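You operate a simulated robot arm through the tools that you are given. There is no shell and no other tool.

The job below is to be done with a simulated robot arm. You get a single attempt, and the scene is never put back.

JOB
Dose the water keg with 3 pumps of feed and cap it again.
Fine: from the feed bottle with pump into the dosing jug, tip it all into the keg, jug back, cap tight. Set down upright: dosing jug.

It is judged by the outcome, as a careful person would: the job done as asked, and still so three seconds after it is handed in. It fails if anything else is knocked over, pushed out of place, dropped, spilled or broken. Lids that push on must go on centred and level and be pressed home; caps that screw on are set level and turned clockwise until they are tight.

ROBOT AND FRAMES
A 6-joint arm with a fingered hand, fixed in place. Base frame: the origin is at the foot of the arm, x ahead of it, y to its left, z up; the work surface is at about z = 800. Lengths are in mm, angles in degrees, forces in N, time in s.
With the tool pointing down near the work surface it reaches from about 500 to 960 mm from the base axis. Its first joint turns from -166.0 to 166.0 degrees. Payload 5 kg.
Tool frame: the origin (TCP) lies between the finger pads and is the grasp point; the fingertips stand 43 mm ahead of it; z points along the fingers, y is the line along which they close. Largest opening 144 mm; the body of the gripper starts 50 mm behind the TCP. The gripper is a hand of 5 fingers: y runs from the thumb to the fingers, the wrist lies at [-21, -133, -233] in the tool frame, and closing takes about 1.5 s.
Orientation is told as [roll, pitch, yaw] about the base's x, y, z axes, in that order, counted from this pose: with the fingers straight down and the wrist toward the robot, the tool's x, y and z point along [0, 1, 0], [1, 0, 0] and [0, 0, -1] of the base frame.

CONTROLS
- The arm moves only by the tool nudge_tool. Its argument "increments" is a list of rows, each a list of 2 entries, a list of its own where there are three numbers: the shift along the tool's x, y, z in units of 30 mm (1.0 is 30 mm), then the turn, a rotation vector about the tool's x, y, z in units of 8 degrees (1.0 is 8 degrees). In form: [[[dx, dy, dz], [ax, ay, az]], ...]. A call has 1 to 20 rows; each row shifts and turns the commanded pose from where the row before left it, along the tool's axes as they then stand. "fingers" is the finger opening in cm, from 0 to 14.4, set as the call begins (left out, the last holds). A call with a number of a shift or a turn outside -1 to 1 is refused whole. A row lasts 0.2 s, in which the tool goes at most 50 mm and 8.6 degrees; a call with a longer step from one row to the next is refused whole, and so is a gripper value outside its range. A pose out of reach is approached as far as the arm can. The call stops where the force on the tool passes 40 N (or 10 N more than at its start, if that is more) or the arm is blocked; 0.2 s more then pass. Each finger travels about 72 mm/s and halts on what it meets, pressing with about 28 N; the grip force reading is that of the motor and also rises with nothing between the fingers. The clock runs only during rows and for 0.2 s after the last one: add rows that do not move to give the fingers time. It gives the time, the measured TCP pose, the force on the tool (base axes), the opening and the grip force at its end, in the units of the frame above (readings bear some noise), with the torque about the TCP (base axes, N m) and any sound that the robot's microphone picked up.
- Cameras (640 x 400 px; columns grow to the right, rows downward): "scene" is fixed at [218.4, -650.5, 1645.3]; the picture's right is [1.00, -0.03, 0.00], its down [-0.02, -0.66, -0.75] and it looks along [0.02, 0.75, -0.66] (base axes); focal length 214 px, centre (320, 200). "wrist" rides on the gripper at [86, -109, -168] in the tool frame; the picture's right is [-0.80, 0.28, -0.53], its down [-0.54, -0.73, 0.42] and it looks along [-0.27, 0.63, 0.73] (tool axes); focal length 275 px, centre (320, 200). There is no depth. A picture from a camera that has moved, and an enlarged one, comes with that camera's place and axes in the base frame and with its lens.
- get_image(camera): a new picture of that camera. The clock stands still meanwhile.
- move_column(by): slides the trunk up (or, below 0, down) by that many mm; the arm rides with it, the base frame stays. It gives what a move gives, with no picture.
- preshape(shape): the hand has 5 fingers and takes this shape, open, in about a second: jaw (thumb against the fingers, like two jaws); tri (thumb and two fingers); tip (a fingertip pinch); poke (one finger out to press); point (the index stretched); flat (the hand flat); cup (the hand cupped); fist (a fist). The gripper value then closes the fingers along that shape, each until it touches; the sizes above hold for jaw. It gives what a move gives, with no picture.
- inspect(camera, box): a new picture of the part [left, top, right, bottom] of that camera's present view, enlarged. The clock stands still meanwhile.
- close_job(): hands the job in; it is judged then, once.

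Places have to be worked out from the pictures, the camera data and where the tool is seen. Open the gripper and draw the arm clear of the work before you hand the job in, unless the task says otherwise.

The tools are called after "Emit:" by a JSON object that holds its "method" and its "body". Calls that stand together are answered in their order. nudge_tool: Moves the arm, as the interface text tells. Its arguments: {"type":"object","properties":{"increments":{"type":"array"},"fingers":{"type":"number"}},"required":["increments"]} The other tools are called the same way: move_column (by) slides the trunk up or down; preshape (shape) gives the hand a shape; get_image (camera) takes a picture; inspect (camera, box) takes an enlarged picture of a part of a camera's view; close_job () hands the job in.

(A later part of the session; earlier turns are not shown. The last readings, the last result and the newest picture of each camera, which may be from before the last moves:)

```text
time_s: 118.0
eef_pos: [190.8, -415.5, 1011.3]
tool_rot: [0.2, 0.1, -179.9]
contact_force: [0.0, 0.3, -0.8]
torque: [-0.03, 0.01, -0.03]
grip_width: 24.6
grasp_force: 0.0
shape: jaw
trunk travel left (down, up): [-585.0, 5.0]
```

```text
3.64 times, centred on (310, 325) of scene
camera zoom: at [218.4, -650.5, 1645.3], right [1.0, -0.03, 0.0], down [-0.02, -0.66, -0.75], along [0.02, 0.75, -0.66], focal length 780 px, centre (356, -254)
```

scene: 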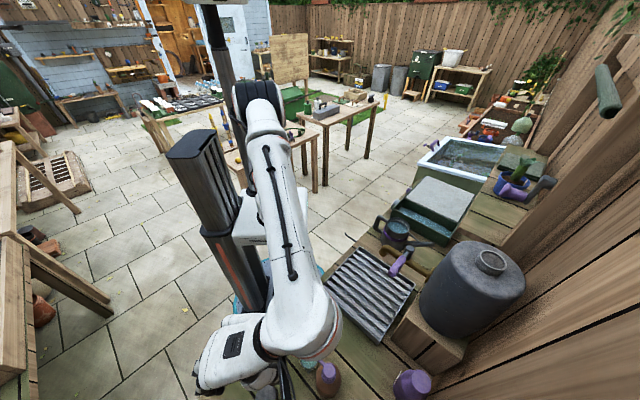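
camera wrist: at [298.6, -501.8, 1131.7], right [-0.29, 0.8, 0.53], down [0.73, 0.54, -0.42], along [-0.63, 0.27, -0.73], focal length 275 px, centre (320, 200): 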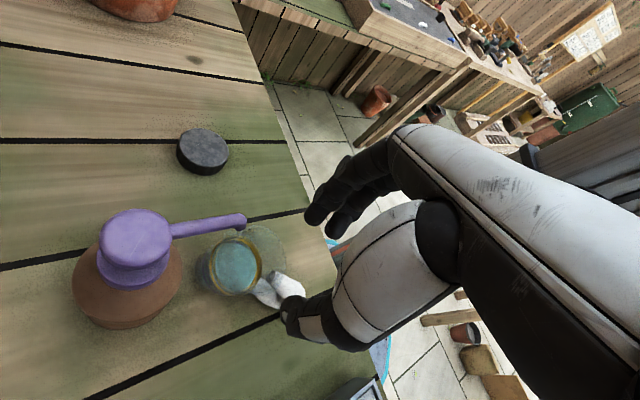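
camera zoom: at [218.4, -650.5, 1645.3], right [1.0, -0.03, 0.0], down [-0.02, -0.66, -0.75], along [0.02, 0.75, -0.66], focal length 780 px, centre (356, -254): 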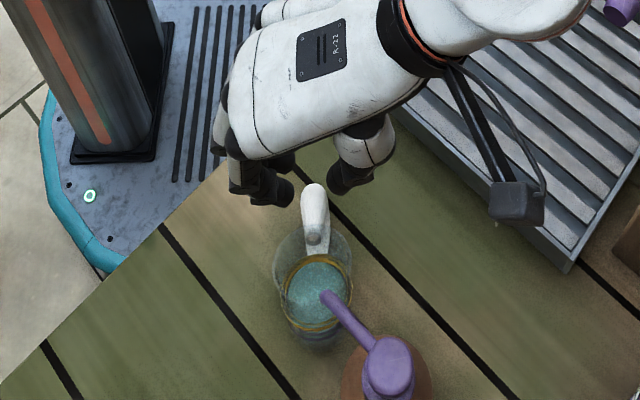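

In jaw the tips still converge, so it is a fingertip pinch about 38 mm ahead of the TCP. I'll pinch the solid butt part of the handle, with the hand tilted ~20° to match the jug's lean; first I test that pose at this safe height.

Emit:
{"method": "nudge_tool", "body": {"increments": [[[-0.45, 0, 0], [0, 0.83, 0]], [[-0.45, 0, 0], [0, 0.83, 0]], [[0, 0, 0], [0, 0.83, 0]], [[0, 0, 0], [0, 0, 0]]], "fingers": 6.0}}

Emit:
{"method": "get_image", "body": {"camera": "wrist"}}

Emit:
{"method": "inspect", "body": {"camera": "scene", "box": [250, 270, 370, 380]}}

```text
time_s: 119.0
eef_pos: [190.1, -388.0, 1008.5]
tool_rot: [20.1, 0.2, -180.1]
contact_force: [-0.3, 0.0, -0.1]
torque: [-0.01, 0.01, 0.03]
grip_width: 59.8
grasp_force: 0.0
shape: jaw
trunk travel left (down, up): [-585.0, 5.0]
```

```text
taken
camera wrist: at [299.0, -411.8, 1197.0], right [-0.29, 0.93, 0.23], down [0.73, 0.36, -0.58], along [-0.63, 0.0, -0.78], focal length 275 px, centre (320, 200)
```

wrist: 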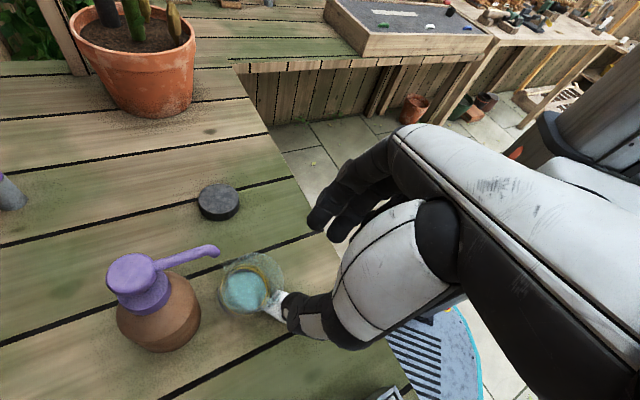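

```text
3.64 times, centred on (310, 325) of scene
camera zoom: at [218.4, -650.5, 1645.3], right [1.0, -0.03, 0.0], down [-0.02, -0.66, -0.75], along [0.02, 0.75, -0.66], focal length 780 px, centre (356, -254)
```

zoom: 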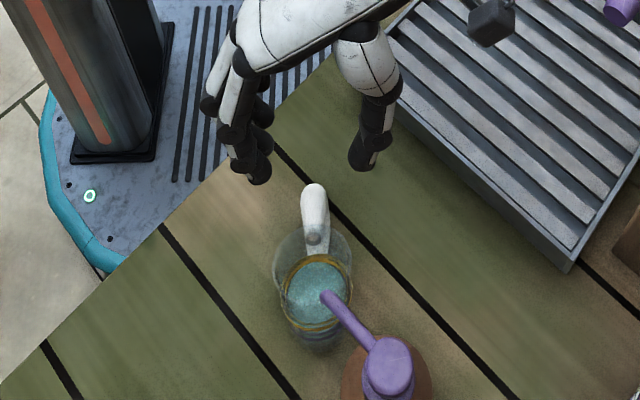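

The tilted pose is reachable. From here I zoom in on the jug once more for its exact attitude and handle position.

Emit:
{"method": "inspect", "body": {"camera": "wrist", "box": [200, 230, 320, 340]}}

Emit:
{"method": "inspect", "body": {"camera": "scene", "box": [295, 315, 345, 370]}}

```text
3.64 times, centred on (260, 285) of wrist
camera zoom: at [299.0, -411.8, 1197.0], right [-0.29, 0.93, 0.23], down [0.73, 0.36, -0.58], along [-0.63, 0.0, -0.78], focal length 1001 px, centre (538, -109)
```

zoom: 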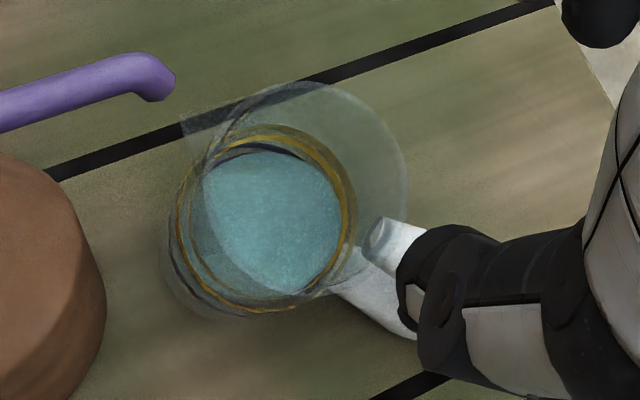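

```text
7.27 times, centred on (320, 342) of scene
camera zoom: at [218.4, -650.5, 1645.3], right [1.0, -0.03, 0.0], down [-0.02, -0.66, -0.75], along [0.02, 0.75, -0.66], focal length 1560 px, centre (320, -836)
```

zoom: 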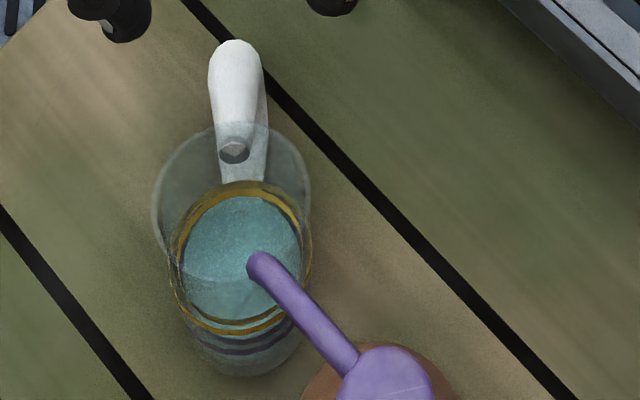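

The handle's butt part is around (189,-390,840). I approach it with open fingers in the tilted pose, stopping a little short to check.

Emit:
{"method": "nudge_tool", "body": {"increments": [[[-0.35, 0.04, 0.806], [0, 0, 0]], [[-0.35, 0, 0.806], [0, 0, 0]], [[-0.35, 0, 0.806], [0, 0, 0]], [[-0.35, 0, 0.806], [0, 0, 0]], [[0, 0, 0], [0, 0, 0]]]}}

Emit:
{"method": "get_image", "body": {"camera": "wrist"}}

Emit:
{"method": "inspect", "body": {"camera": "scene", "box": [270, 290, 370, 380]}}

```text
time_s: 120.2
eef_pos: [189.9, -383.0, 904.3]
tool_rot: [20.0, 0.0, -180.0]
contact_force: [-0.7, -0.3, -0.9]
torque: [0.0, -0.01, 0.03]
grip_width: 59.6
grasp_force: 0.0
shape: jaw
trunk travel left (down, up): [-585.0, 5.0]
```

```text
taken
camera wrist: at [297.8, -405.8, 1091.6], right [-0.29, 0.93, 0.23], down [0.73, 0.37, -0.58], along [-0.63, 0.0, -0.78], focal length 275 px, centre (320, 200)
```

wrist: 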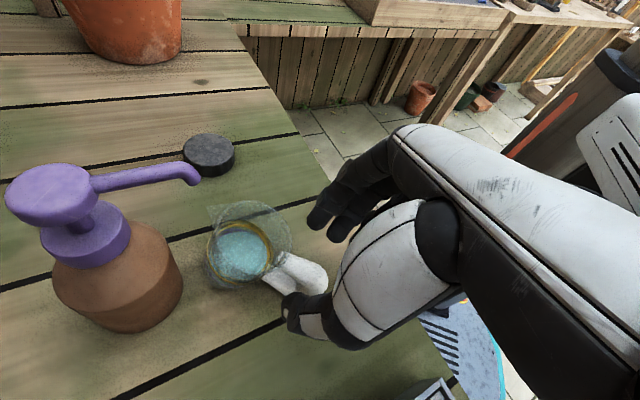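

```text
4.44 times, centred on (320, 335) of scene
camera zoom: at [218.4, -650.5, 1645.3], right [1.0, -0.03, 0.0], down [-0.02, -0.66, -0.75], along [0.02, 0.75, -0.66], focal length 953 px, centre (320, -400)
```

zoom: 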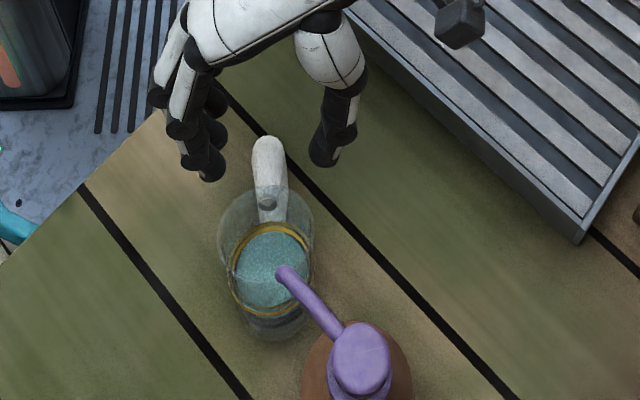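

The handle is nicely between thumb and fingers. I go the last 27 mm down.

Emit:
{"method": "nudge_tool", "body": {"increments": [[[-0.2, 0.02, 0.41], [0, 0, 0]], [[-0.2, 0, 0.41], [0, 0, 0]], [[0, 0, 0], [0, 0, 0]]]}}

Emit:
{"method": "inspect", "body": {"camera": "wrist", "box": [190, 160, 390, 350]}}

Emit:
{"method": "inspect", "body": {"camera": "scene", "box": [280, 305, 350, 365]}}

```text
time_s: 121.0
eef_pos: [190.3, -379.7, 877.5]
tool_rot: [20.0, 0.0, -180.1]
contact_force: [1.1, 0.1, -0.5]
torque: [-0.02, -0.03, 0.03]
grip_width: 59.6
grasp_force: 0.0
shape: jaw
trunk travel left (down, up): [-585.0, 5.0]
```

```text
2.11 times, centred on (290, 255) of wrist
camera zoom: at [297.9, -402.9, 1064.1], right [-0.29, 0.93, 0.23], down [0.73, 0.37, -0.58], along [-0.63, 0.0, -0.78], focal length 580 px, centre (383, 84)
```

zoom: 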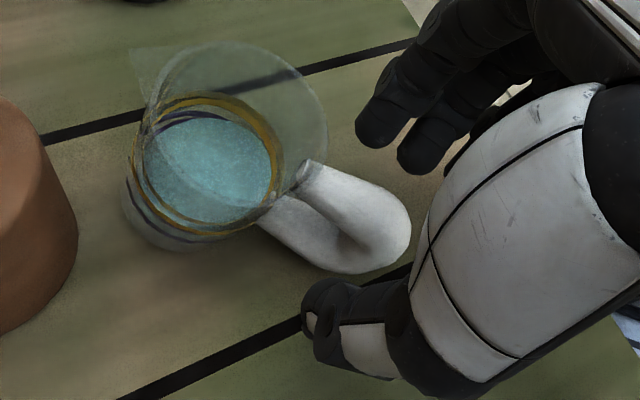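

```text
6.67 times, centred on (315, 335) of scene
camera zoom: at [218.4, -650.5, 1645.3], right [1.0, -0.03, 0.0], down [-0.02, -0.66, -0.75], along [0.02, 0.75, -0.66], focal length 1430 px, centre (353, -700)
```

zoom: 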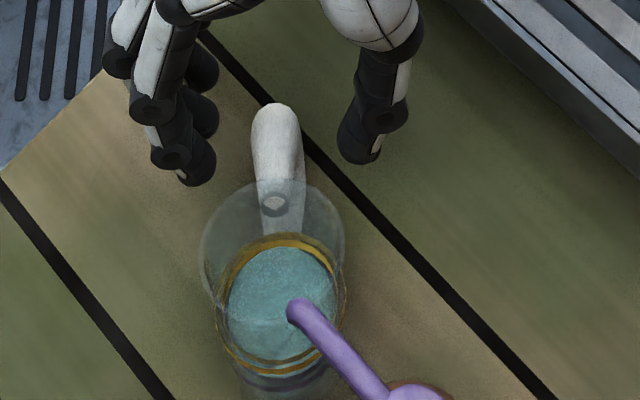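

Everything is lined up: index near the root side, thumb mid-handle, middle near the butt. I close the grip.

Emit:
{"method": "nudge_tool", "body": {"increments": [[[0, 0, 0], [0, 0, 0]], [[0, 0, 0], [0, 0, 0]], [[0, 0, 0], [0, 0, 0]], [[0, 0, 0], [0, 0, 0]], [[0, 0, 0], [0, 0, 0]]], "fingers": 1.4}}

Emit:
{"method": "inspect", "body": {"camera": "wrist", "box": [190, 160, 390, 350]}}

Emit:
{"method": "inspect", "body": {"camera": "scene", "box": [280, 305, 350, 365]}}

```text
time_s: 122.2
eef_pos: [190.3, -378.5, 877.4]
tool_rot: [20.0, 0.1, -180.0]
contact_force: [0.1, 0.1, 0.4]
torque: [0.01, 0.01, 0.06]
grip_width: 14.5
grasp_force: 0.1
shape: jaw
trunk travel left (down, up): [-585.0, 5.0]
```

```text
2.11 times, centred on (290, 255) of wrist
camera zoom: at [297.7, -402.9, 1064.2], right [-0.28, 0.93, 0.23], down [0.73, 0.37, -0.58], along [-0.63, 0.0, -0.78], focal length 580 px, centre (383, 84)
```

zoom: 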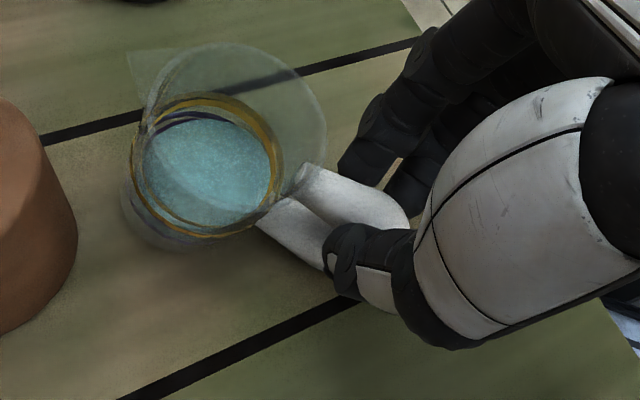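

```text
6.67 times, centred on (315, 335) of scene
camera zoom: at [218.4, -650.5, 1645.3], right [1.0, -0.03, 0.0], down [-0.02, -0.66, -0.75], along [0.02, 0.75, -0.66], focal length 1430 px, centre (353, -700)
```

zoom: 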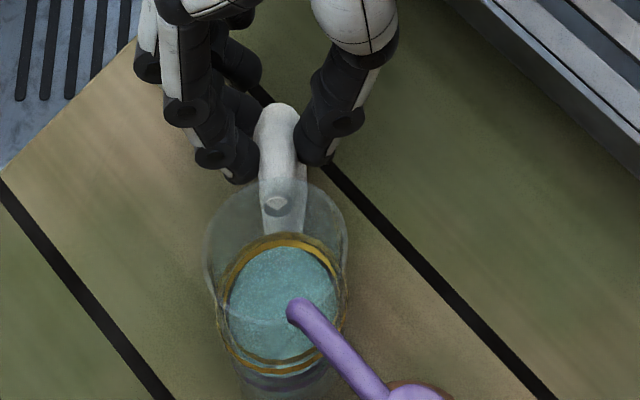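

The tips are just touching the handle's sides at 14.5 mm. I close further for a firm grip.

Emit:
{"method": "nudge_tool", "body": {"increments": [[[0, 0, 0], [0, 0, 0]], [[0, 0, 0], [0, 0, 0]], [[0, 0, 0], [0, 0, 0]], [[0, 0, 0], [0, 0, 0]]], "fingers": 0.8}}

Emit:
{"method": "inspect", "body": {"camera": "wrist", "box": [190, 160, 390, 350]}}

Emit:
{"method": "inspect", "body": {"camera": "scene", "box": [280, 305, 350, 365]}}

```text
time_s: 123.2
eef_pos: [189.2, -379.6, 877.5]
tool_rot: [19.9, 0.1, -180.0]
contact_force: [-0.4, 0.5, 2.0]
torque: [-0.01, 0.05, 0.02]
grip_width: 8.6
grasp_force: 0.1
shape: jaw
trunk travel left (down, up): [-585.0, 5.0]
```

```text
2.11 times, centred on (290, 255) of wrist
camera zoom: at [297.7, -402.8, 1064.2], right [-0.28, 0.93, 0.23], down [0.73, 0.37, -0.58], along [-0.63, 0.0, -0.78], focal length 580 px, centre (383, 84)
```

zoom: 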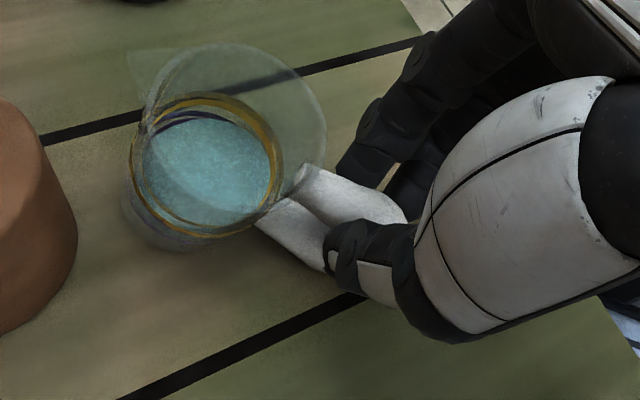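

```text
6.67 times, centred on (315, 335) of scene
camera zoom: at [218.4, -650.5, 1645.3], right [1.0, -0.03, 0.0], down [-0.02, -0.66, -0.75], along [0.02, 0.75, -0.66], focal length 1430 px, centre (353, -700)
```

zoom: 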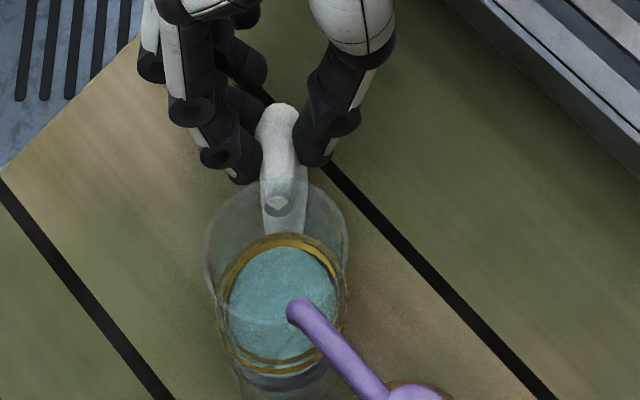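

The thumb and index appear to have stopped on the handle while the reading follows the free fingers. I command full closing to build grip force.

Emit:
{"method": "nudge_tool", "body": {"increments": [[[0, 0, 0], [0, 0, 0]], [[0, 0, 0], [0, 0, 0]], [[0, 0, 0], [0, 0, 0]], [[0, 0, 0], [0, 0, 0]]], "fingers": 0}}

Emit:
{"method": "inspect", "body": {"camera": "wrist", "box": [190, 160, 390, 350]}}

Emit:
{"method": "inspect", "body": {"camera": "scene", "box": [280, 305, 350, 365]}}

```text
time_s: 124.2
eef_pos: [189.7, -378.9, 875.1]
tool_rot: [20.1, 0.1, -180.1]
contact_force: [-1.0, -0.6, -1.1]
torque: [0.02, -0.01, -0.02]
grip_width: 8.4
grasp_force: 28.7
shape: jaw
trunk travel left (down, up): [-585.0, 5.0]
```

```text
2.11 times, centred on (290, 255) of wrist
camera zoom: at [297.7, -402.9, 1064.2], right [-0.28, 0.93, 0.23], down [0.73, 0.37, -0.58], along [-0.63, 0.0, -0.78], focal length 580 px, centre (383, 84)
```

zoom: 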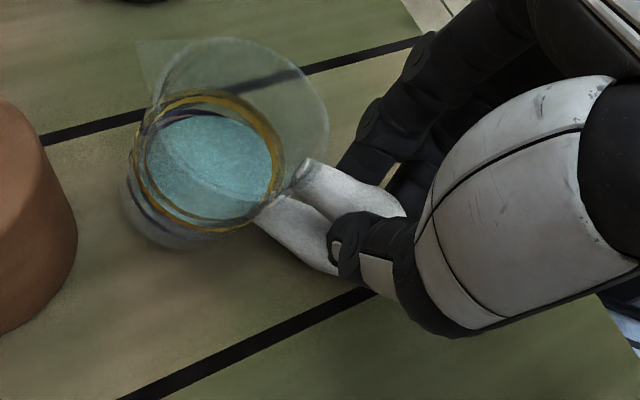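

```text
6.67 times, centred on (315, 335) of scene
camera zoom: at [218.4, -650.5, 1645.3], right [1.0, -0.03, 0.0], down [-0.02, -0.66, -0.75], along [0.02, 0.75, -0.66], focal length 1430 px, centre (353, -700)
```

zoom: 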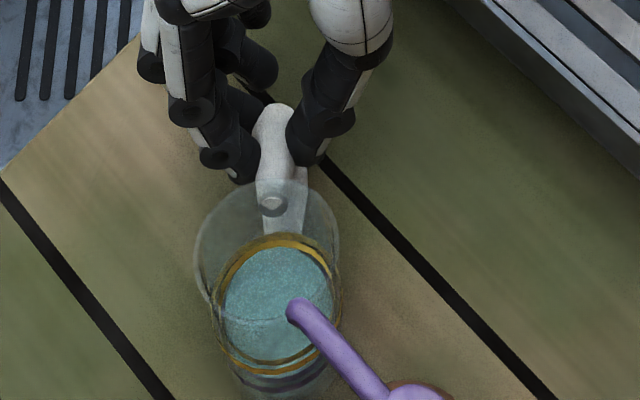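

Now 28.7 N of grip on the handle. I test with a gentle 6 mm vertical lift.

Emit:
{"method": "nudge_tool", "body": {"increments": [[[0.034, 0, -0.094], [0, 0, 0]], [[0.034, 0, -0.094], [0, 0, 0]], [[0, 0, 0], [0, 0, 0]]]}}

Emit:
{"method": "inspect", "body": {"camera": "wrist", "box": [190, 160, 390, 350]}}

Emit:
{"method": "inspect", "body": {"camera": "scene", "box": [280, 305, 350, 365]}}

```text
time_s: 125.0
eef_pos: [189.8, -380.2, 883.2]
tool_rot: [20.0, 0.1, -180.0]
contact_force: [0.6, 0.5, -0.9]
torque: [0.03, -0.02, -0.01]
grip_width: 8.4
grasp_force: 28.3
shape: jaw
trunk travel left (down, up): [-585.0, 5.0]
```

```text
2.11 times, centred on (290, 255) of wrist
camera zoom: at [297.3, -403.2, 1069.8], right [-0.28, 0.93, 0.23], down [0.73, 0.37, -0.58], along [-0.63, 0.0, -0.78], focal length 580 px, centre (383, 84)
```

zoom: 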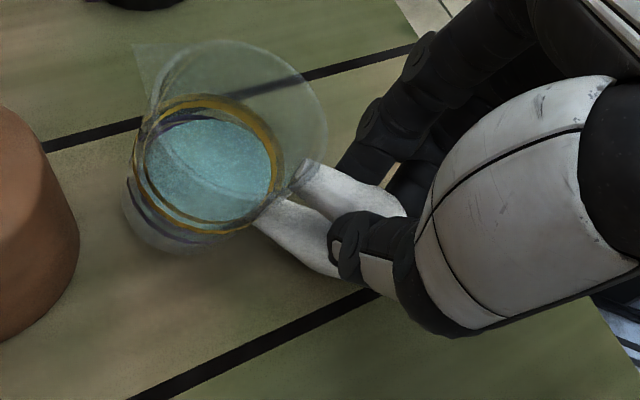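

```text
6.67 times, centred on (315, 335) of scene
camera zoom: at [218.4, -650.5, 1645.3], right [1.0, -0.03, 0.0], down [-0.02, -0.66, -0.75], along [0.02, 0.75, -0.66], focal length 1430 px, centre (353, -700)
```

zoom: 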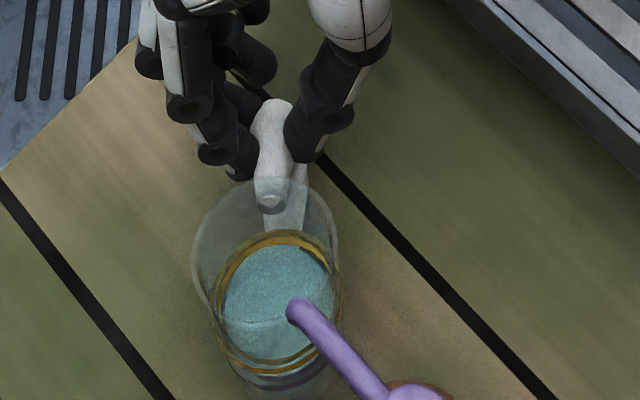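

The jug follows rigidly. I lift 12 mm more and then slide it sideways (-x) out from under the pump spout, slowly.

Emit:
{"method": "nudge_tool", "body": {"increments": [[[0.046, 0, -0.125], [0, 0, 0]], [[0.046, 0, -0.125], [0, 0, 0]], [[0.046, 0, -0.125], [0, 0, 0]], [[0, 0, 0], [0, 0, 0]]]}}

Emit:
{"method": "inspect", "body": {"camera": "wrist", "box": [190, 160, 390, 350]}}

Emit:
{"method": "inspect", "body": {"camera": "scene", "box": [280, 305, 350, 365]}}

```text
time_s: 126.0
eef_pos: [189.1, -378.6, 895.1]
tool_rot: [20.1, 0.1, -179.9]
contact_force: [-0.5, 0.1, -0.9]
torque: [0.07, 0.04, 0.0]
grip_width: 8.3
grasp_force: 28.0
shape: jaw
trunk travel left (down, up): [-585.0, 5.0]
```

```text
2.11 times, centred on (290, 255) of wrist
camera zoom: at [297.2, -403.4, 1081.8], right [-0.28, 0.93, 0.23], down [0.73, 0.37, -0.58], along [-0.63, 0.0, -0.78], focal length 580 px, centre (383, 84)
```

zoom: 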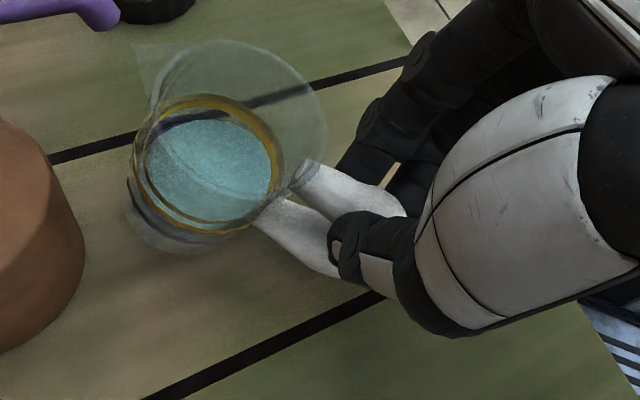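

```text
6.67 times, centred on (315, 335) of scene
camera zoom: at [218.4, -650.5, 1645.3], right [1.0, -0.03, 0.0], down [-0.02, -0.66, -0.75], along [0.02, 0.75, -0.66], focal length 1430 px, centre (353, -700)
```

zoom: 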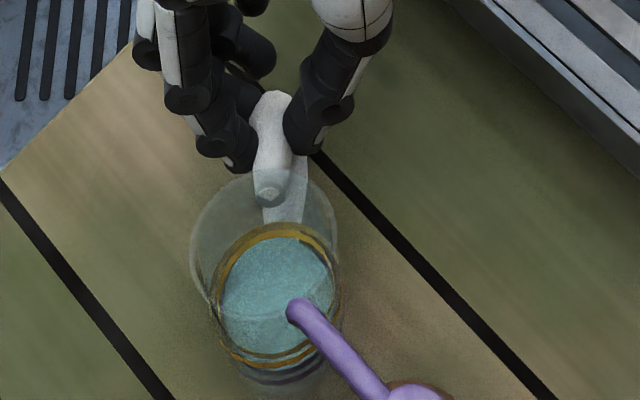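

Held rigidly. Now the sideways move out from under the spout (70 mm toward -x).

Emit:
{"method": "nudge_tool", "body": {"increments": [[[0, 0.4, 0], [0, 0, 0]], [[0, 0.65, 0], [0, 0, 0]], [[0, 0.65, 0], [0, 0, 0]], [[0, 0.65, 0], [0, 0, 0]], [[0, 0, 0], [0, 0, 0]]]}}

Emit:
{"method": "get_image", "body": {"camera": "wrist"}}

Emit:
{"method": "inspect", "body": {"camera": "scene", "box": [240, 280, 360, 380]}}

```text
time_s: 127.2
eef_pos: [120.4, -380.0, 893.7]
tool_rot: [20.0, 0.2, -179.9]
contact_force: [-0.1, 0.2, -0.2]
torque: [0.07, -0.05, -0.03]
grip_width: 8.3
grasp_force: 27.5
shape: jaw
trunk travel left (down, up): [-585.0, 5.0]
```

```text
taken
camera wrist: at [226.9, -403.4, 1082.2], right [-0.29, 0.93, 0.23], down [0.73, 0.37, -0.58], along [-0.63, 0.0, -0.78], focal length 275 px, centre (320, 200)
```

wrist: 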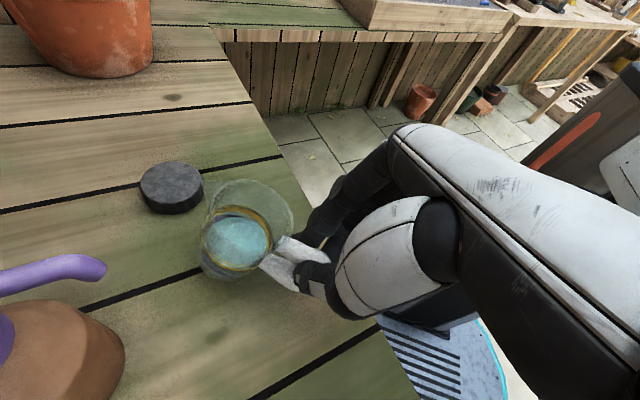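

```text
4.00 times, centred on (300, 330) of scene
camera zoom: at [218.4, -650.5, 1645.3], right [1.0, -0.03, 0.0], down [-0.02, -0.66, -0.75], along [0.02, 0.75, -0.66], focal length 858 px, centre (400, -320)
```

zoom: 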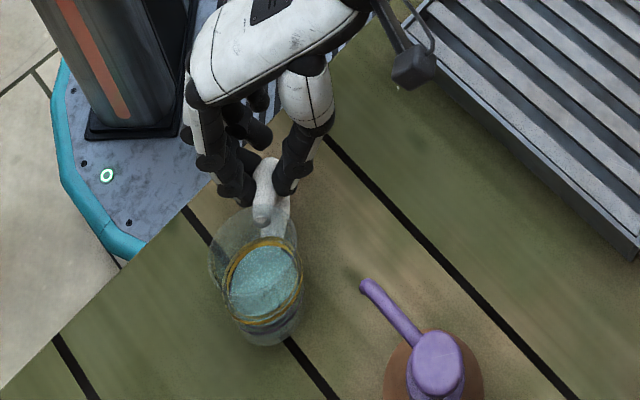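

The jug is clear of the pump. I lift 60 mm and rotate the hand back by 20° to bring the jug level.

Emit:
{"method": "nudge_tool", "body": {"increments": [[[0.17, 0, -0.47], [0, 0, 0]], [[0.25, 0, -0.7], [0, 0, 0]], [[0.25, 0, -0.7], [0, 0, 0]], [[0, 0, 0], [0, -0.5, 0]], [[0, 0, 0], [0, -0.5, 0]], [[0, 0, 0], [0, -0.5, 0]], [[0, 0, 0], [0, -0.5, 0]], [[0, 0, 0], [0, -0.5, 0]], [[0, 0, 0], [0, 0, 0]]]}}

Emit:
{"method": "inspect", "body": {"camera": "wrist", "box": [150, 140, 390, 340]}}

Emit:
{"method": "inspect", "body": {"camera": "scene", "box": [240, 270, 360, 380]}}

```text
time_s: 129.2
eef_pos: [118.4, -379.9, 954.2]
tool_rot: [0.1, 0.1, -180.0]
contact_force: [-0.6, -0.8, -1.0]
torque: [0.04, 0.02, 0.04]
grip_width: 8.6
grasp_force: 28.0
shape: jaw
trunk travel left (down, up): [-585.0, 5.0]
```

```text
2.00 times, centred on (270, 240) of wrist
camera zoom: at [226.4, -466.0, 1122.6], right [-0.29, 0.8, 0.53], down [0.73, 0.54, -0.42], along [-0.63, 0.27, -0.73], focal length 551 px, centre (420, 120)
```

zoom: 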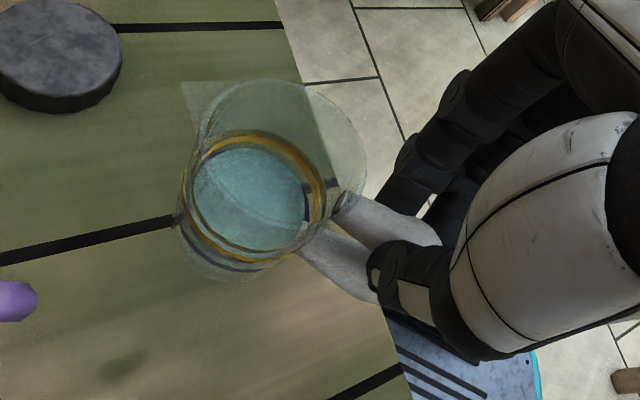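

```text
3.64 times, centred on (300, 325) of scene
camera zoom: at [218.4, -650.5, 1645.3], right [1.0, -0.03, 0.0], down [-0.02, -0.66, -0.75], along [0.02, 0.75, -0.66], focal length 780 px, centre (393, -254)
```

zoom: 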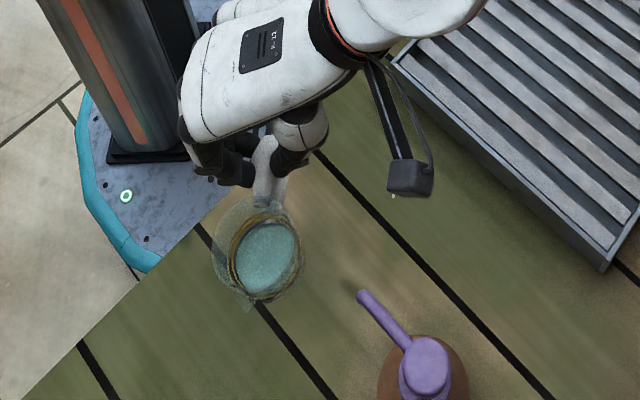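

The jug is nearly level and held. I zoom in to measure its residual lean before carrying it.

Emit:
{"method": "inspect", "body": {"camera": "scene", "box": [285, 300, 335, 360]}}

Emit:
{"method": "inspect", "body": {"camera": "wrist", "box": [200, 170, 320, 290]}}

```text
6.67 times, centred on (310, 330) of scene
camera zoom: at [218.4, -650.5, 1645.3], right [1.0, -0.03, 0.0], down [-0.02, -0.66, -0.75], along [0.02, 0.75, -0.66], focal length 1430 px, centre (387, -667)
```

zoom: 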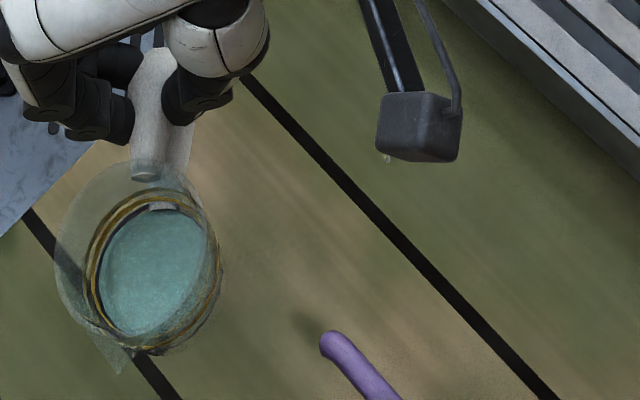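

```text
3.33 times, centred on (260, 230) of wrist
camera zoom: at [226.4, -466.0, 1122.6], right [-0.29, 0.8, 0.53], down [0.73, 0.54, -0.42], along [-0.63, 0.27, -0.73], focal length 918 px, centre (520, 100)
```

zoom: 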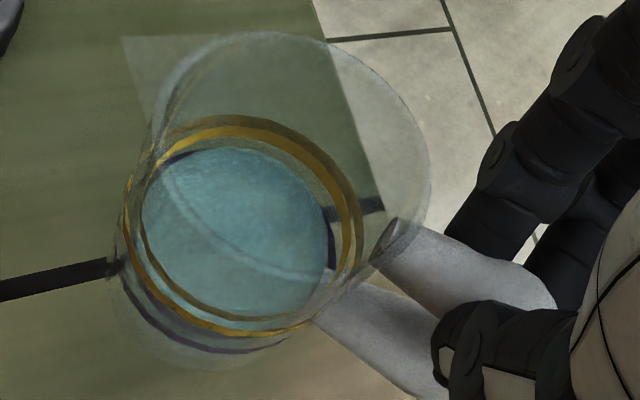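

The jug leans about 11° sideways and 5° toward its spout in the grip – fine for carrying. I raise it smoothly to z≈1250 first.

Emit:
{"method": "nudge_tool", "body": {"increments": [[[0, 0, -0.3], [0, 0, 0]], [[0, 0, -0.6], [0, 0, 0]], [[0, 0, -0.8], [0, 0, 0]], [[0, 0, -0.8], [0, 0, 0]], [[0, 0, -0.8], [0, 0, 0]], [[0, 0, -0.8], [0, 0, 0]], [[0, 0, -0.8], [0, 0, 0]], [[0, 0, -0.8], [0, 0, 0]], [[0, 0, -0.8], [0, 0, 0]], [[0, 0, -0.8], [0, 0, 0]], [[0, 0, -0.8], [0, 0, 0]], [[0, 0, -0.8], [0, 0, 0]], [[0, 0, -0.5], [0, 0, 0]], [[0, 0, -0.2], [0, 0, 0]], [[0, 0, 0], [0, 0, 0]]]}}

Emit:
{"method": "get_image", "body": {"camera": "wrist"}}

Emit:
{"method": "get_image", "body": {"camera": "scene"}}

```text
time_s: 132.4
eef_pos: [119.1, -379.7, 1242.1]
tool_rot: [0.1, 0.1, -180.0]
contact_force: [-0.2, -0.2, -1.5]
torque: [0.04, -0.03, 0.0]
grip_width: 8.4
grasp_force: 28.1
shape: jaw
trunk travel left (down, up): [-585.0, 5.0]
```

```text
taken
camera wrist: at [226.3, -466.0, 1410.7], right [-0.29, 0.8, 0.53], down [0.73, 0.54, -0.42], along [-0.63, 0.27, -0.73], focal length 275 px, centre (320, 200)
```

wrist: 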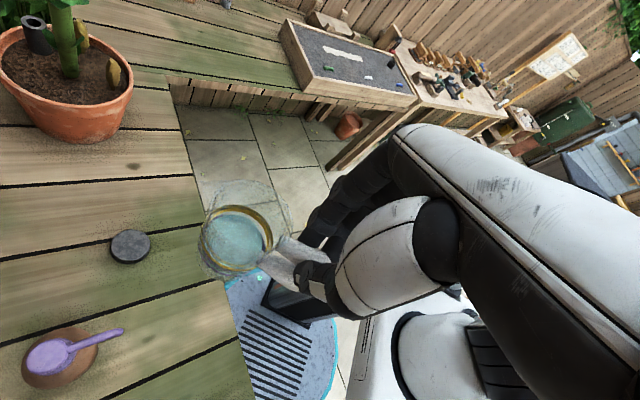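

```text
taken
```

scene: 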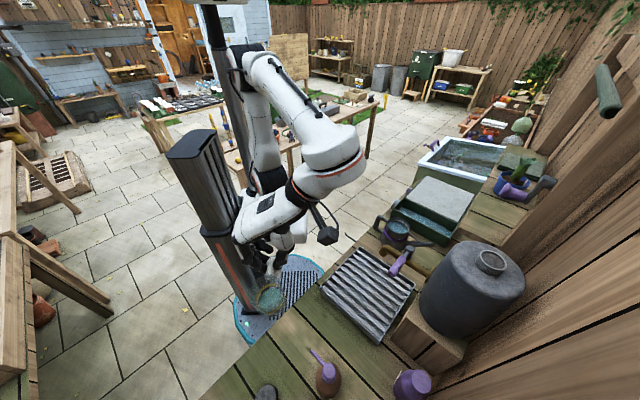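

Jug is steady, cap and pump undisturbed. I move out to (300,-480) and then turn the hand (and jug) by +157° in yaw so the spout will point along the pouring direction.

Emit:
{"method": "nudge_tool", "body": {"increments": [[[0.2, -0.4, 0], [0, 0, 0]], [[0.4, -0.8, 0], [0, 0, 0]], [[0.5, -0.9, 0], [0, 0, 0]], [[0.5, -0.9, 0], [0, 0, 0]], [[0.5, -0.9, 0], [0, 0, 0]], [[0.5, -0.9, 0], [0, 0, 0]], [[0.4, -0.8, 0], [0, 0, 0]], [[0.33, -0.43, 0], [0, 0, 0]], [[0, 0, 0], [0, 0, 0]]]}}

Emit:
{"method": "nudge_tool", "body": {"increments": [[[0, 0, 0], [0, 0, -0.4]], [[0, 0, 0], [0, 0, -0.8]], [[0, 0, 0], [0, 0, -0.9]], [[0, 0, 0], [0, 0, -0.9]], [[0, 0, 0], [0, 0, -0.9]], [[0, 0, 0], [0, 0, -0.9]], [[0, 0, 0], [0, 0, -0.9]], [[0, 0, 0], [0, 0, -0.9]], [[0, 0, 0], [0, 0, -0.9]], [[0, 0, 0], [0, 0, -0.9]], [[0, 0, 0], [0, 0, -0.6]], [[0, 0, 0], [0, 0, -0.3]], [[0, 0, 0], [0, 0, 0]]]}}

Emit:
{"method": "get_image", "body": {"camera": "wrist"}}

Emit:
{"method": "get_image", "body": {"camera": "scene"}}

```text
time_s: 134.4
eef_pos: [299.6, -478.8, 1243.4]
tool_rot: [0.1, 0.1, -180.0]
contact_force: [0.1, -0.6, -1.5]
torque: [0.02, 0.03, 0.0]
grip_width: 8.3
grasp_force: 27.8
shape: jaw
trunk travel left (down, up): [-585.0, 5.0]
```

```text
time_s: 137.2
eef_pos: [299.8, -478.8, 1242.3]
tool_rot: [0.1, 0.0, -105.5]
contact_force: [-0.2, 0.2, -1.0]
torque: [0.0, 0.05, 0.03]
grip_width: 8.3
grasp_force: 28.0
shape: jaw
trunk travel left (down, up): [-585.0, 5.0]
```

```text
taken
camera wrist: at [410.4, -397.5, 1410.5], right [-0.84, -0.06, 0.53], down [-0.33, 0.84, -0.42], along [-0.42, -0.53, -0.73], focal length 275 px, centre (320, 200)
```

wrist: 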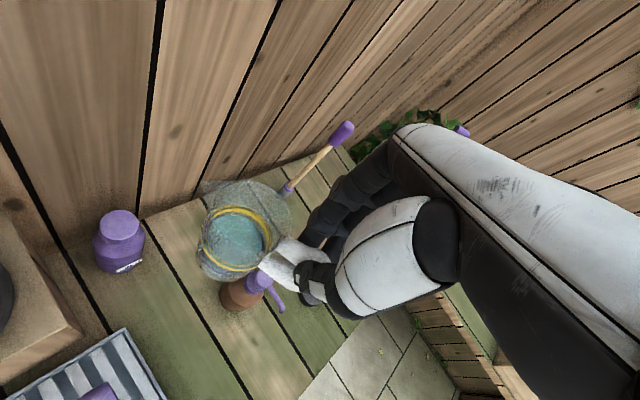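

```text
taken
```

scene: 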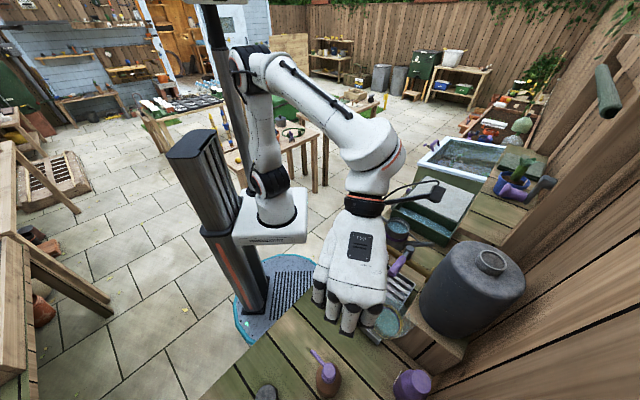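

The jug turned safely halfway. I continue the yaw to about -23° while rising to z≈1440.

Emit:
{"method": "nudge_tool", "body": {"increments": [[[0, 0, -0.2], [0, 0, -0.4]], [[0, 0, -0.5], [0, 0, -0.8]], [[0, 0, -0.6], [0, 0, -0.9]], [[0, 0, -0.6], [0, 0, -0.9]], [[0, 0, -0.6], [0, 0, -0.9]], [[0, 0, -0.6], [0, 0, -0.9]], [[0, 0, -0.6], [0, 0, -0.9]], [[0, 0, -0.6], [0, 0, -0.9]], [[0, 0, -0.6], [0, 0, -0.9]], [[0, 0, -0.6], [0, 0, -0.9]], [[0, 0, -0.6], [0, 0, -0.9]], [[0, 0, -0.4], [0, 0, -0.6]], [[0, 0, -0.2], [0, 0, -0.4]], [[0, 0, 0], [0, 0, 0]]]}}

Emit:
{"method": "get_image", "body": {"camera": "wrist"}}

Emit:
{"method": "get_image", "body": {"camera": "scene"}}

```text
time_s: 140.2
eef_pos: [299.6, -479.2, 1442.9]
tool_rot: [0.0, -0.1, -23.1]
contact_force: [0.7, -0.8, -1.0]
torque: [-0.01, 0.03, -0.02]
grip_width: 8.3
grasp_force: 28.1
shape: jaw
trunk travel left (down, up): [-585.0, 5.0]
```

```text
taken
camera wrist: at [232.0, -356.7, 1611.1], right [-0.05, -0.84, 0.53], down [-0.88, -0.21, -0.42], along [0.47, -0.49, -0.73], focal length 275 px, centre (320, 200)
```

wrist: 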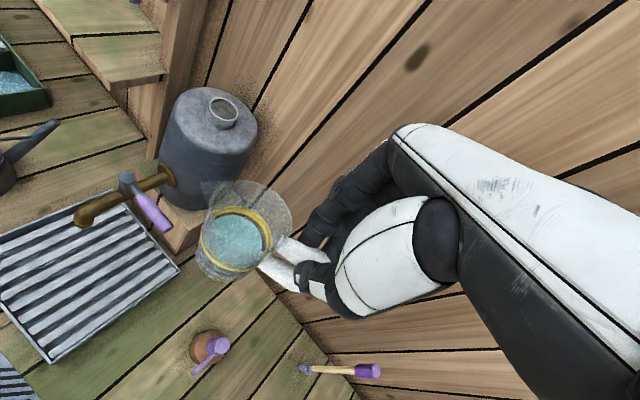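

```text
taken
```

scene: 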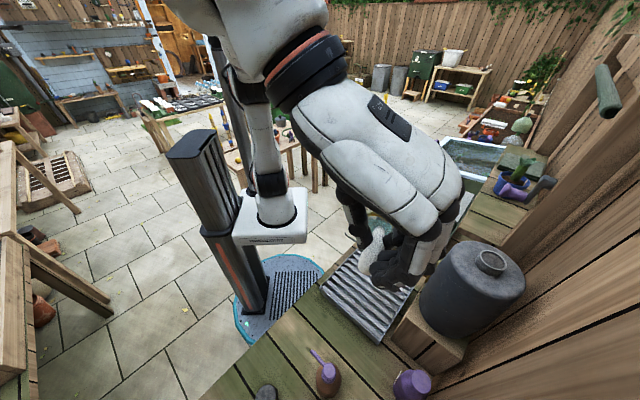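

Neck confirmed at (583.5,-412). Before approaching I zoom in on the hand from the scene camera to judge how far its little-finger side reaches toward the fence.

Emit:
{"method": "inspect", "body": {"camera": "scene", "box": [330, 150, 490, 300]}}

Emit:
{"method": "inspect", "body": {"camera": "wrist", "box": [170, 150, 350, 310]}}

```text
2.67 times, centred on (410, 225) of scene
camera zoom: at [218.4, -650.5, 1645.3], right [1.0, -0.03, 0.0], down [-0.02, -0.66, -0.75], along [0.02, 0.75, -0.66], focal length 572 px, centre (80, 133)
```

zoom: 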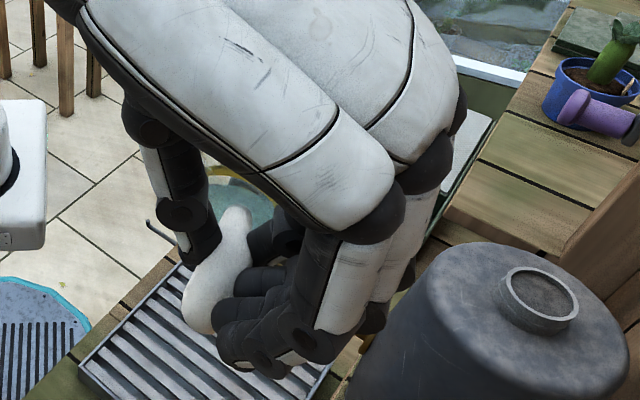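

```text
2.50 times, centred on (260, 230) of wrist
camera zoom: at [232.0, -356.7, 1611.1], right [-0.05, -0.84, 0.53], down [-0.88, -0.21, -0.42], along [0.47, -0.49, -0.73], focal length 688 px, centre (470, 125)
```

zoom: 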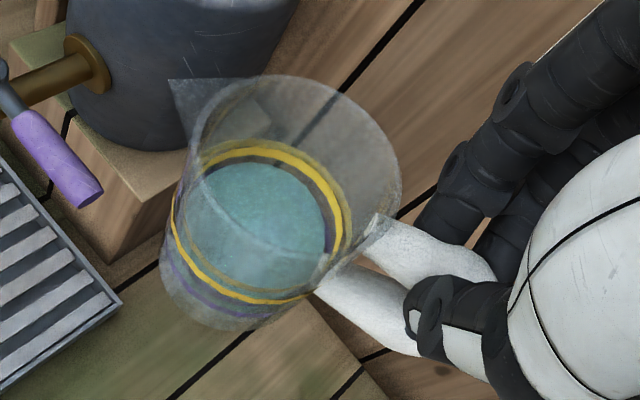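

The little-finger side reaches only ~65 mm, leaving enough room to the fence. I now roll the hand by -11° about the spout axis to remove the jug's sideways lean and check the liquid against the bands.

Emit:
{"method": "nudge_tool", "body": {"increments": [[[0, 0, 0], [-0.35, 0, 0]], [[0, 0, 0], [-0.35, 0, 0]], [[0, 0, 0], [-0.35, 0, 0]], [[0, 0, 0], [-0.325, 0, 0]], [[0, 0, 0], [0, 0, 0]], [[0, 0, 0], [0, 0, 0]]]}}

Emit:
{"method": "inspect", "body": {"camera": "wrist", "box": [170, 150, 350, 310]}}

```text
time_s: 141.6
eef_pos: [298.4, -478.4, 1443.7]
tool_rot: [0.0, -11.2, -23.2]
contact_force: [0.7, -0.9, -1.3]
torque: [-0.06, 0.04, 0.01]
grip_width: 8.3
grasp_force: 28.4
shape: jaw
trunk travel left (down, up): [-585.0, 5.0]
```

```text
2.50 times, centred on (260, 230) of wrist
camera zoom: at [204.6, -345.4, 1587.2], right [-0.15, -0.8, 0.58], down [-0.79, -0.25, -0.55], along [0.59, -0.54, -0.6], focal length 688 px, centre (470, 125)
```

zoom: 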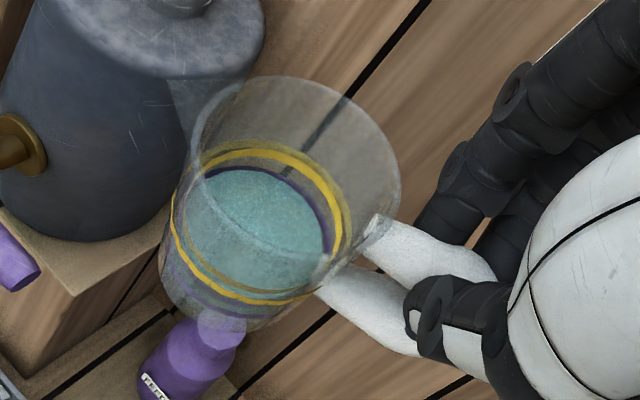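

The liquid surface is now parallel to the bands. I pre-tilt the jug by 34° about the horizontal axis here (still well below the pouring angle).

Emit:
{"method": "nudge_tool", "body": {"increments": [[[0, 0, 0], [0, -0.3, -0.058]], [[0, 0, 0], [0, -0.49, -0.0955]], [[0, 0, 0], [0, -0.49, -0.0955]], [[0, 0, 0], [0, -0.49, -0.0955]], [[0, 0, 0], [0, -0.49, -0.0955]], [[0, 0, 0], [0, -0.49, -0.0955]], [[0, 0, 0], [0, -0.49, -0.0955]], [[0, 0, 0], [0, -0.49, -0.0955]], [[0, 0, 0], [0, -0.45, -0.088]], [[0, 0, 0], [0, 0, 0]], [[0, 0, 0], [0, 0, 0]]]}}

Emit:
{"method": "get_image", "body": {"camera": "wrist"}}

Emit:
{"method": "inspect", "body": {"camera": "scene", "box": [330, 150, 490, 300]}}

```text
time_s: 144.0
eef_pos: [299.6, -478.4, 1442.7]
tool_rot: [-34.5, -9.2, -17.0]
contact_force: [0.2, -0.4, -0.4]
torque: [0.04, 0.01, 0.01]
grip_width: 8.2
grasp_force: 27.8
shape: jaw
trunk travel left (down, up): [-585.0, 5.0]
```

```text
taken
camera wrist: at [230.8, -285.1, 1514.6], right [0.03, -0.38, 0.93], down [-0.88, -0.45, -0.16], along [0.48, -0.81, -0.35], focal length 275 px, centre (320, 200)
```

wrist: 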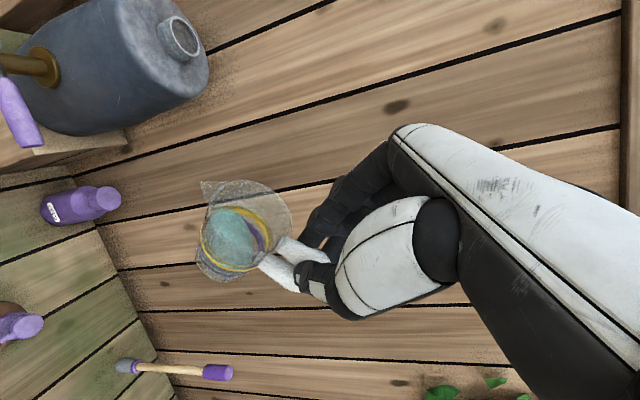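

```text
2.67 times, centred on (410, 225) of scene
camera zoom: at [218.4, -650.5, 1645.3], right [1.0, -0.03, 0.0], down [-0.02, -0.66, -0.75], along [0.02, 0.75, -0.66], focal length 572 px, centre (80, 133)
```

zoom: 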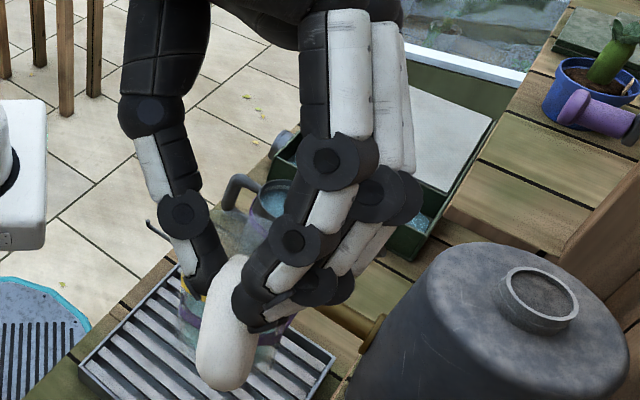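

I zoom in to see where the liquid stands relative to the lip at this tilt, and locate the spout tip.

Emit:
{"method": "inspect", "body": {"camera": "wrist", "box": [170, 150, 350, 310]}}

Emit:
{"method": "inspect", "body": {"camera": "scene", "box": [370, 200, 460, 300]}}

```text
2.50 times, centred on (260, 230) of wrist
camera zoom: at [230.8, -285.1, 1514.6], right [0.03, -0.38, 0.93], down [-0.88, -0.45, -0.16], along [0.48, -0.81, -0.35], focal length 688 px, centre (470, 125)
```

zoom: 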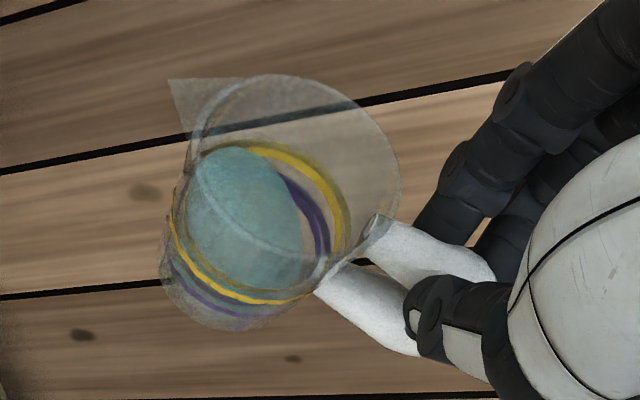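

```text
4.00 times, centred on (415, 250) of scene
camera zoom: at [218.4, -650.5, 1645.3], right [1.0, -0.03, 0.0], down [-0.02, -0.66, -0.75], along [0.02, 0.75, -0.66], focal length 858 px, centre (-60, 0)
```

zoom: 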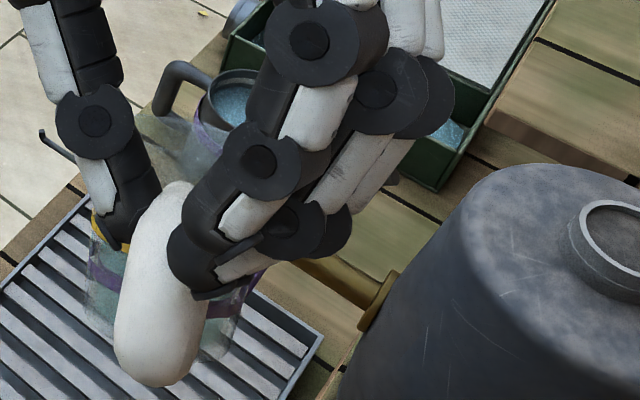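

The fence works out at ~805 along its normal (a knot matched in two views), so there is about 30 mm of margin. I tilt 6° more (still short of flowing) and move over horizontally so the spout comes above the neck at a safe height.

Emit:
{"method": "nudge_tool", "body": {"increments": [[[0, 0, 0], [0, -0.368, -0.0716]], [[0, 0, 0], [0, -0.368, -0.0716]], [[0.12, 0.4, -0.028], [0, 0, 0]], [[0.2477, 0.816, -0.0557], [0, 0, 0]], [[0.2477, 0.816, -0.0557], [0, 0, 0]], [[0.2477, 0.816, -0.0557], [0, 0, 0]], [[0.2477, 0.816, -0.0557], [0, 0, 0]], [[0.2477, 0.816, -0.0557], [0, 0, 0]], [[0.2477, 0.816, -0.0557], [0, 0, 0]], [[0.2477, 0.816, -0.0557], [0, 0, 0]], [[0.2477, 0.816, -0.0557], [0, 0, 0]], [[0.2477, 0.816, -0.0557], [0, 0, 0]], [[0.12, 0.4, -0.028], [0, 0, 0]], [[0, 0, 0], [0, 0, 0]], [[0, 0, 0], [0, 0, 0]]]}}

Emit:
{"method": "get_image", "body": {"camera": "wrist"}}

Emit:
{"method": "get_image", "body": {"camera": "scene"}}

```text
time_s: 147.2
eef_pos: [554.9, -483.1, 1445.9]
tool_rot: [-40.6, -8.5, -16.1]
contact_force: [-0.6, -0.2, -2.2]
torque: [-0.01, 0.03, 0.01]
grip_width: 8.4
grasp_force: 28.0
shape: jaw
trunk travel left (down, up): [-585.0, 5.0]
```

```text
taken
camera wrist: at [488.9, -282.7, 1499.7], right [0.07, -0.29, 0.96], down [-0.88, -0.46, -0.08], along [0.46, -0.84, -0.29], focal length 275 px, centre (320, 200)
```

wrist: 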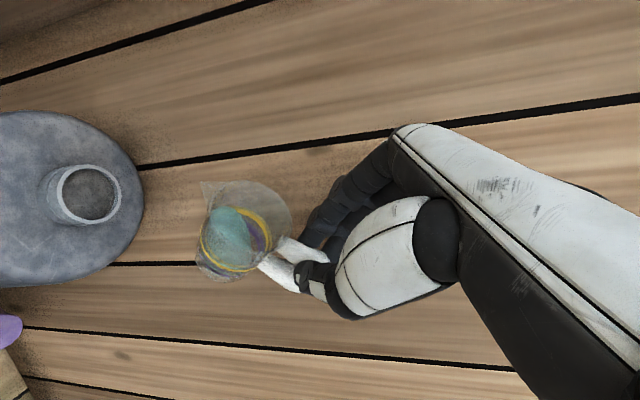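

```text
taken
```

scene: 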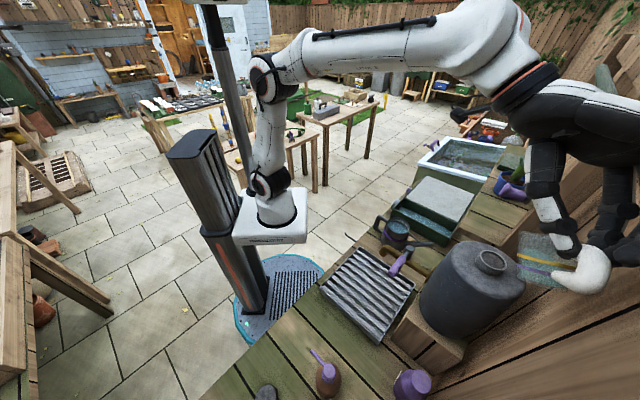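

The spout tip computes to (582,-414), right over the neck centre (the neck appears exactly where predicted). I lower vertically until the spout is ~31 mm above the neck, keeping the jug's bottom edge clear of the keg top.

Emit:
{"method": "nudge_tool", "body": {"increments": [[[0.3, -0.068, 0.342], [0, 0, 0]], [[0.413, -0.093, 0.471], [0, 0, 0]], [[0.413, -0.093, 0.471], [0, 0, 0]], [[0.35, -0.079, 0.4], [0, 0, 0]], [[0.17, -0.038, 0.2], [0, 0, 0]], [[0, 0, 0], [0, 0, 0]]]}}

Emit:
{"method": "get_image", "body": {"camera": "wrist"}}

Emit:
{"method": "inspect", "body": {"camera": "scene", "box": [440, 170, 640, 310]}}

```text
time_s: 148.6
eef_pos: [554.4, -482.4, 1369.4]
tool_rot: [-40.7, -8.6, -16.0]
contact_force: [-1.4, -0.2, 6.2]
torque: [-0.14, -0.01, 0.0]
grip_width: 8.5
grasp_force: 28.0
shape: jaw
trunk travel left (down, up): [-585.0, 5.0]
```

```text
taken
camera wrist: at [489.0, -281.8, 1424.2], right [0.07, -0.28, 0.96], down [-0.88, -0.46, -0.08], along [0.46, -0.84, -0.28], focal length 275 px, centre (320, 200)
```

wrist: 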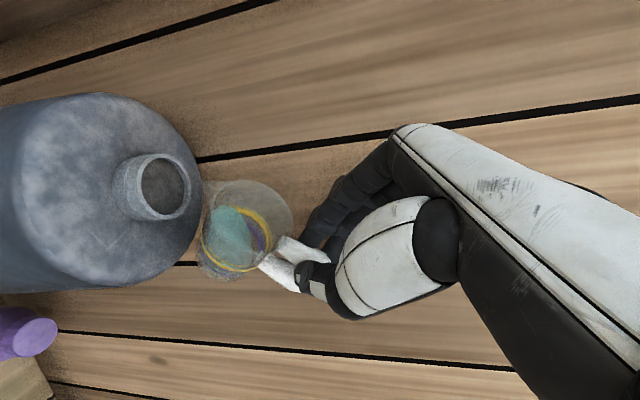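

```text
2.86 times, centred on (540, 240) of scene
camera zoom: at [218.4, -650.5, 1645.3], right [1.0, -0.03, 0.0], down [-0.02, -0.66, -0.75], along [0.02, 0.75, -0.66], focal length 613 px, centre (-309, 86)
```

zoom: 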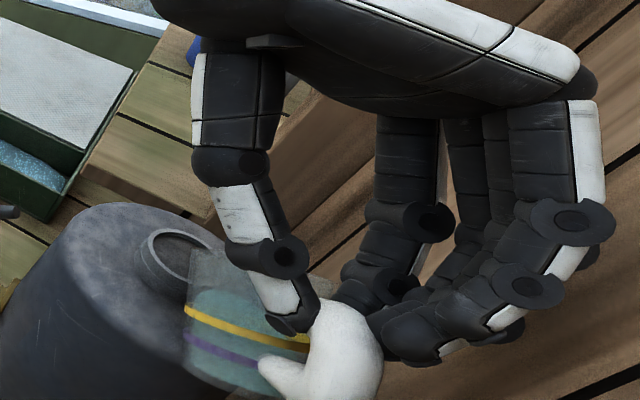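

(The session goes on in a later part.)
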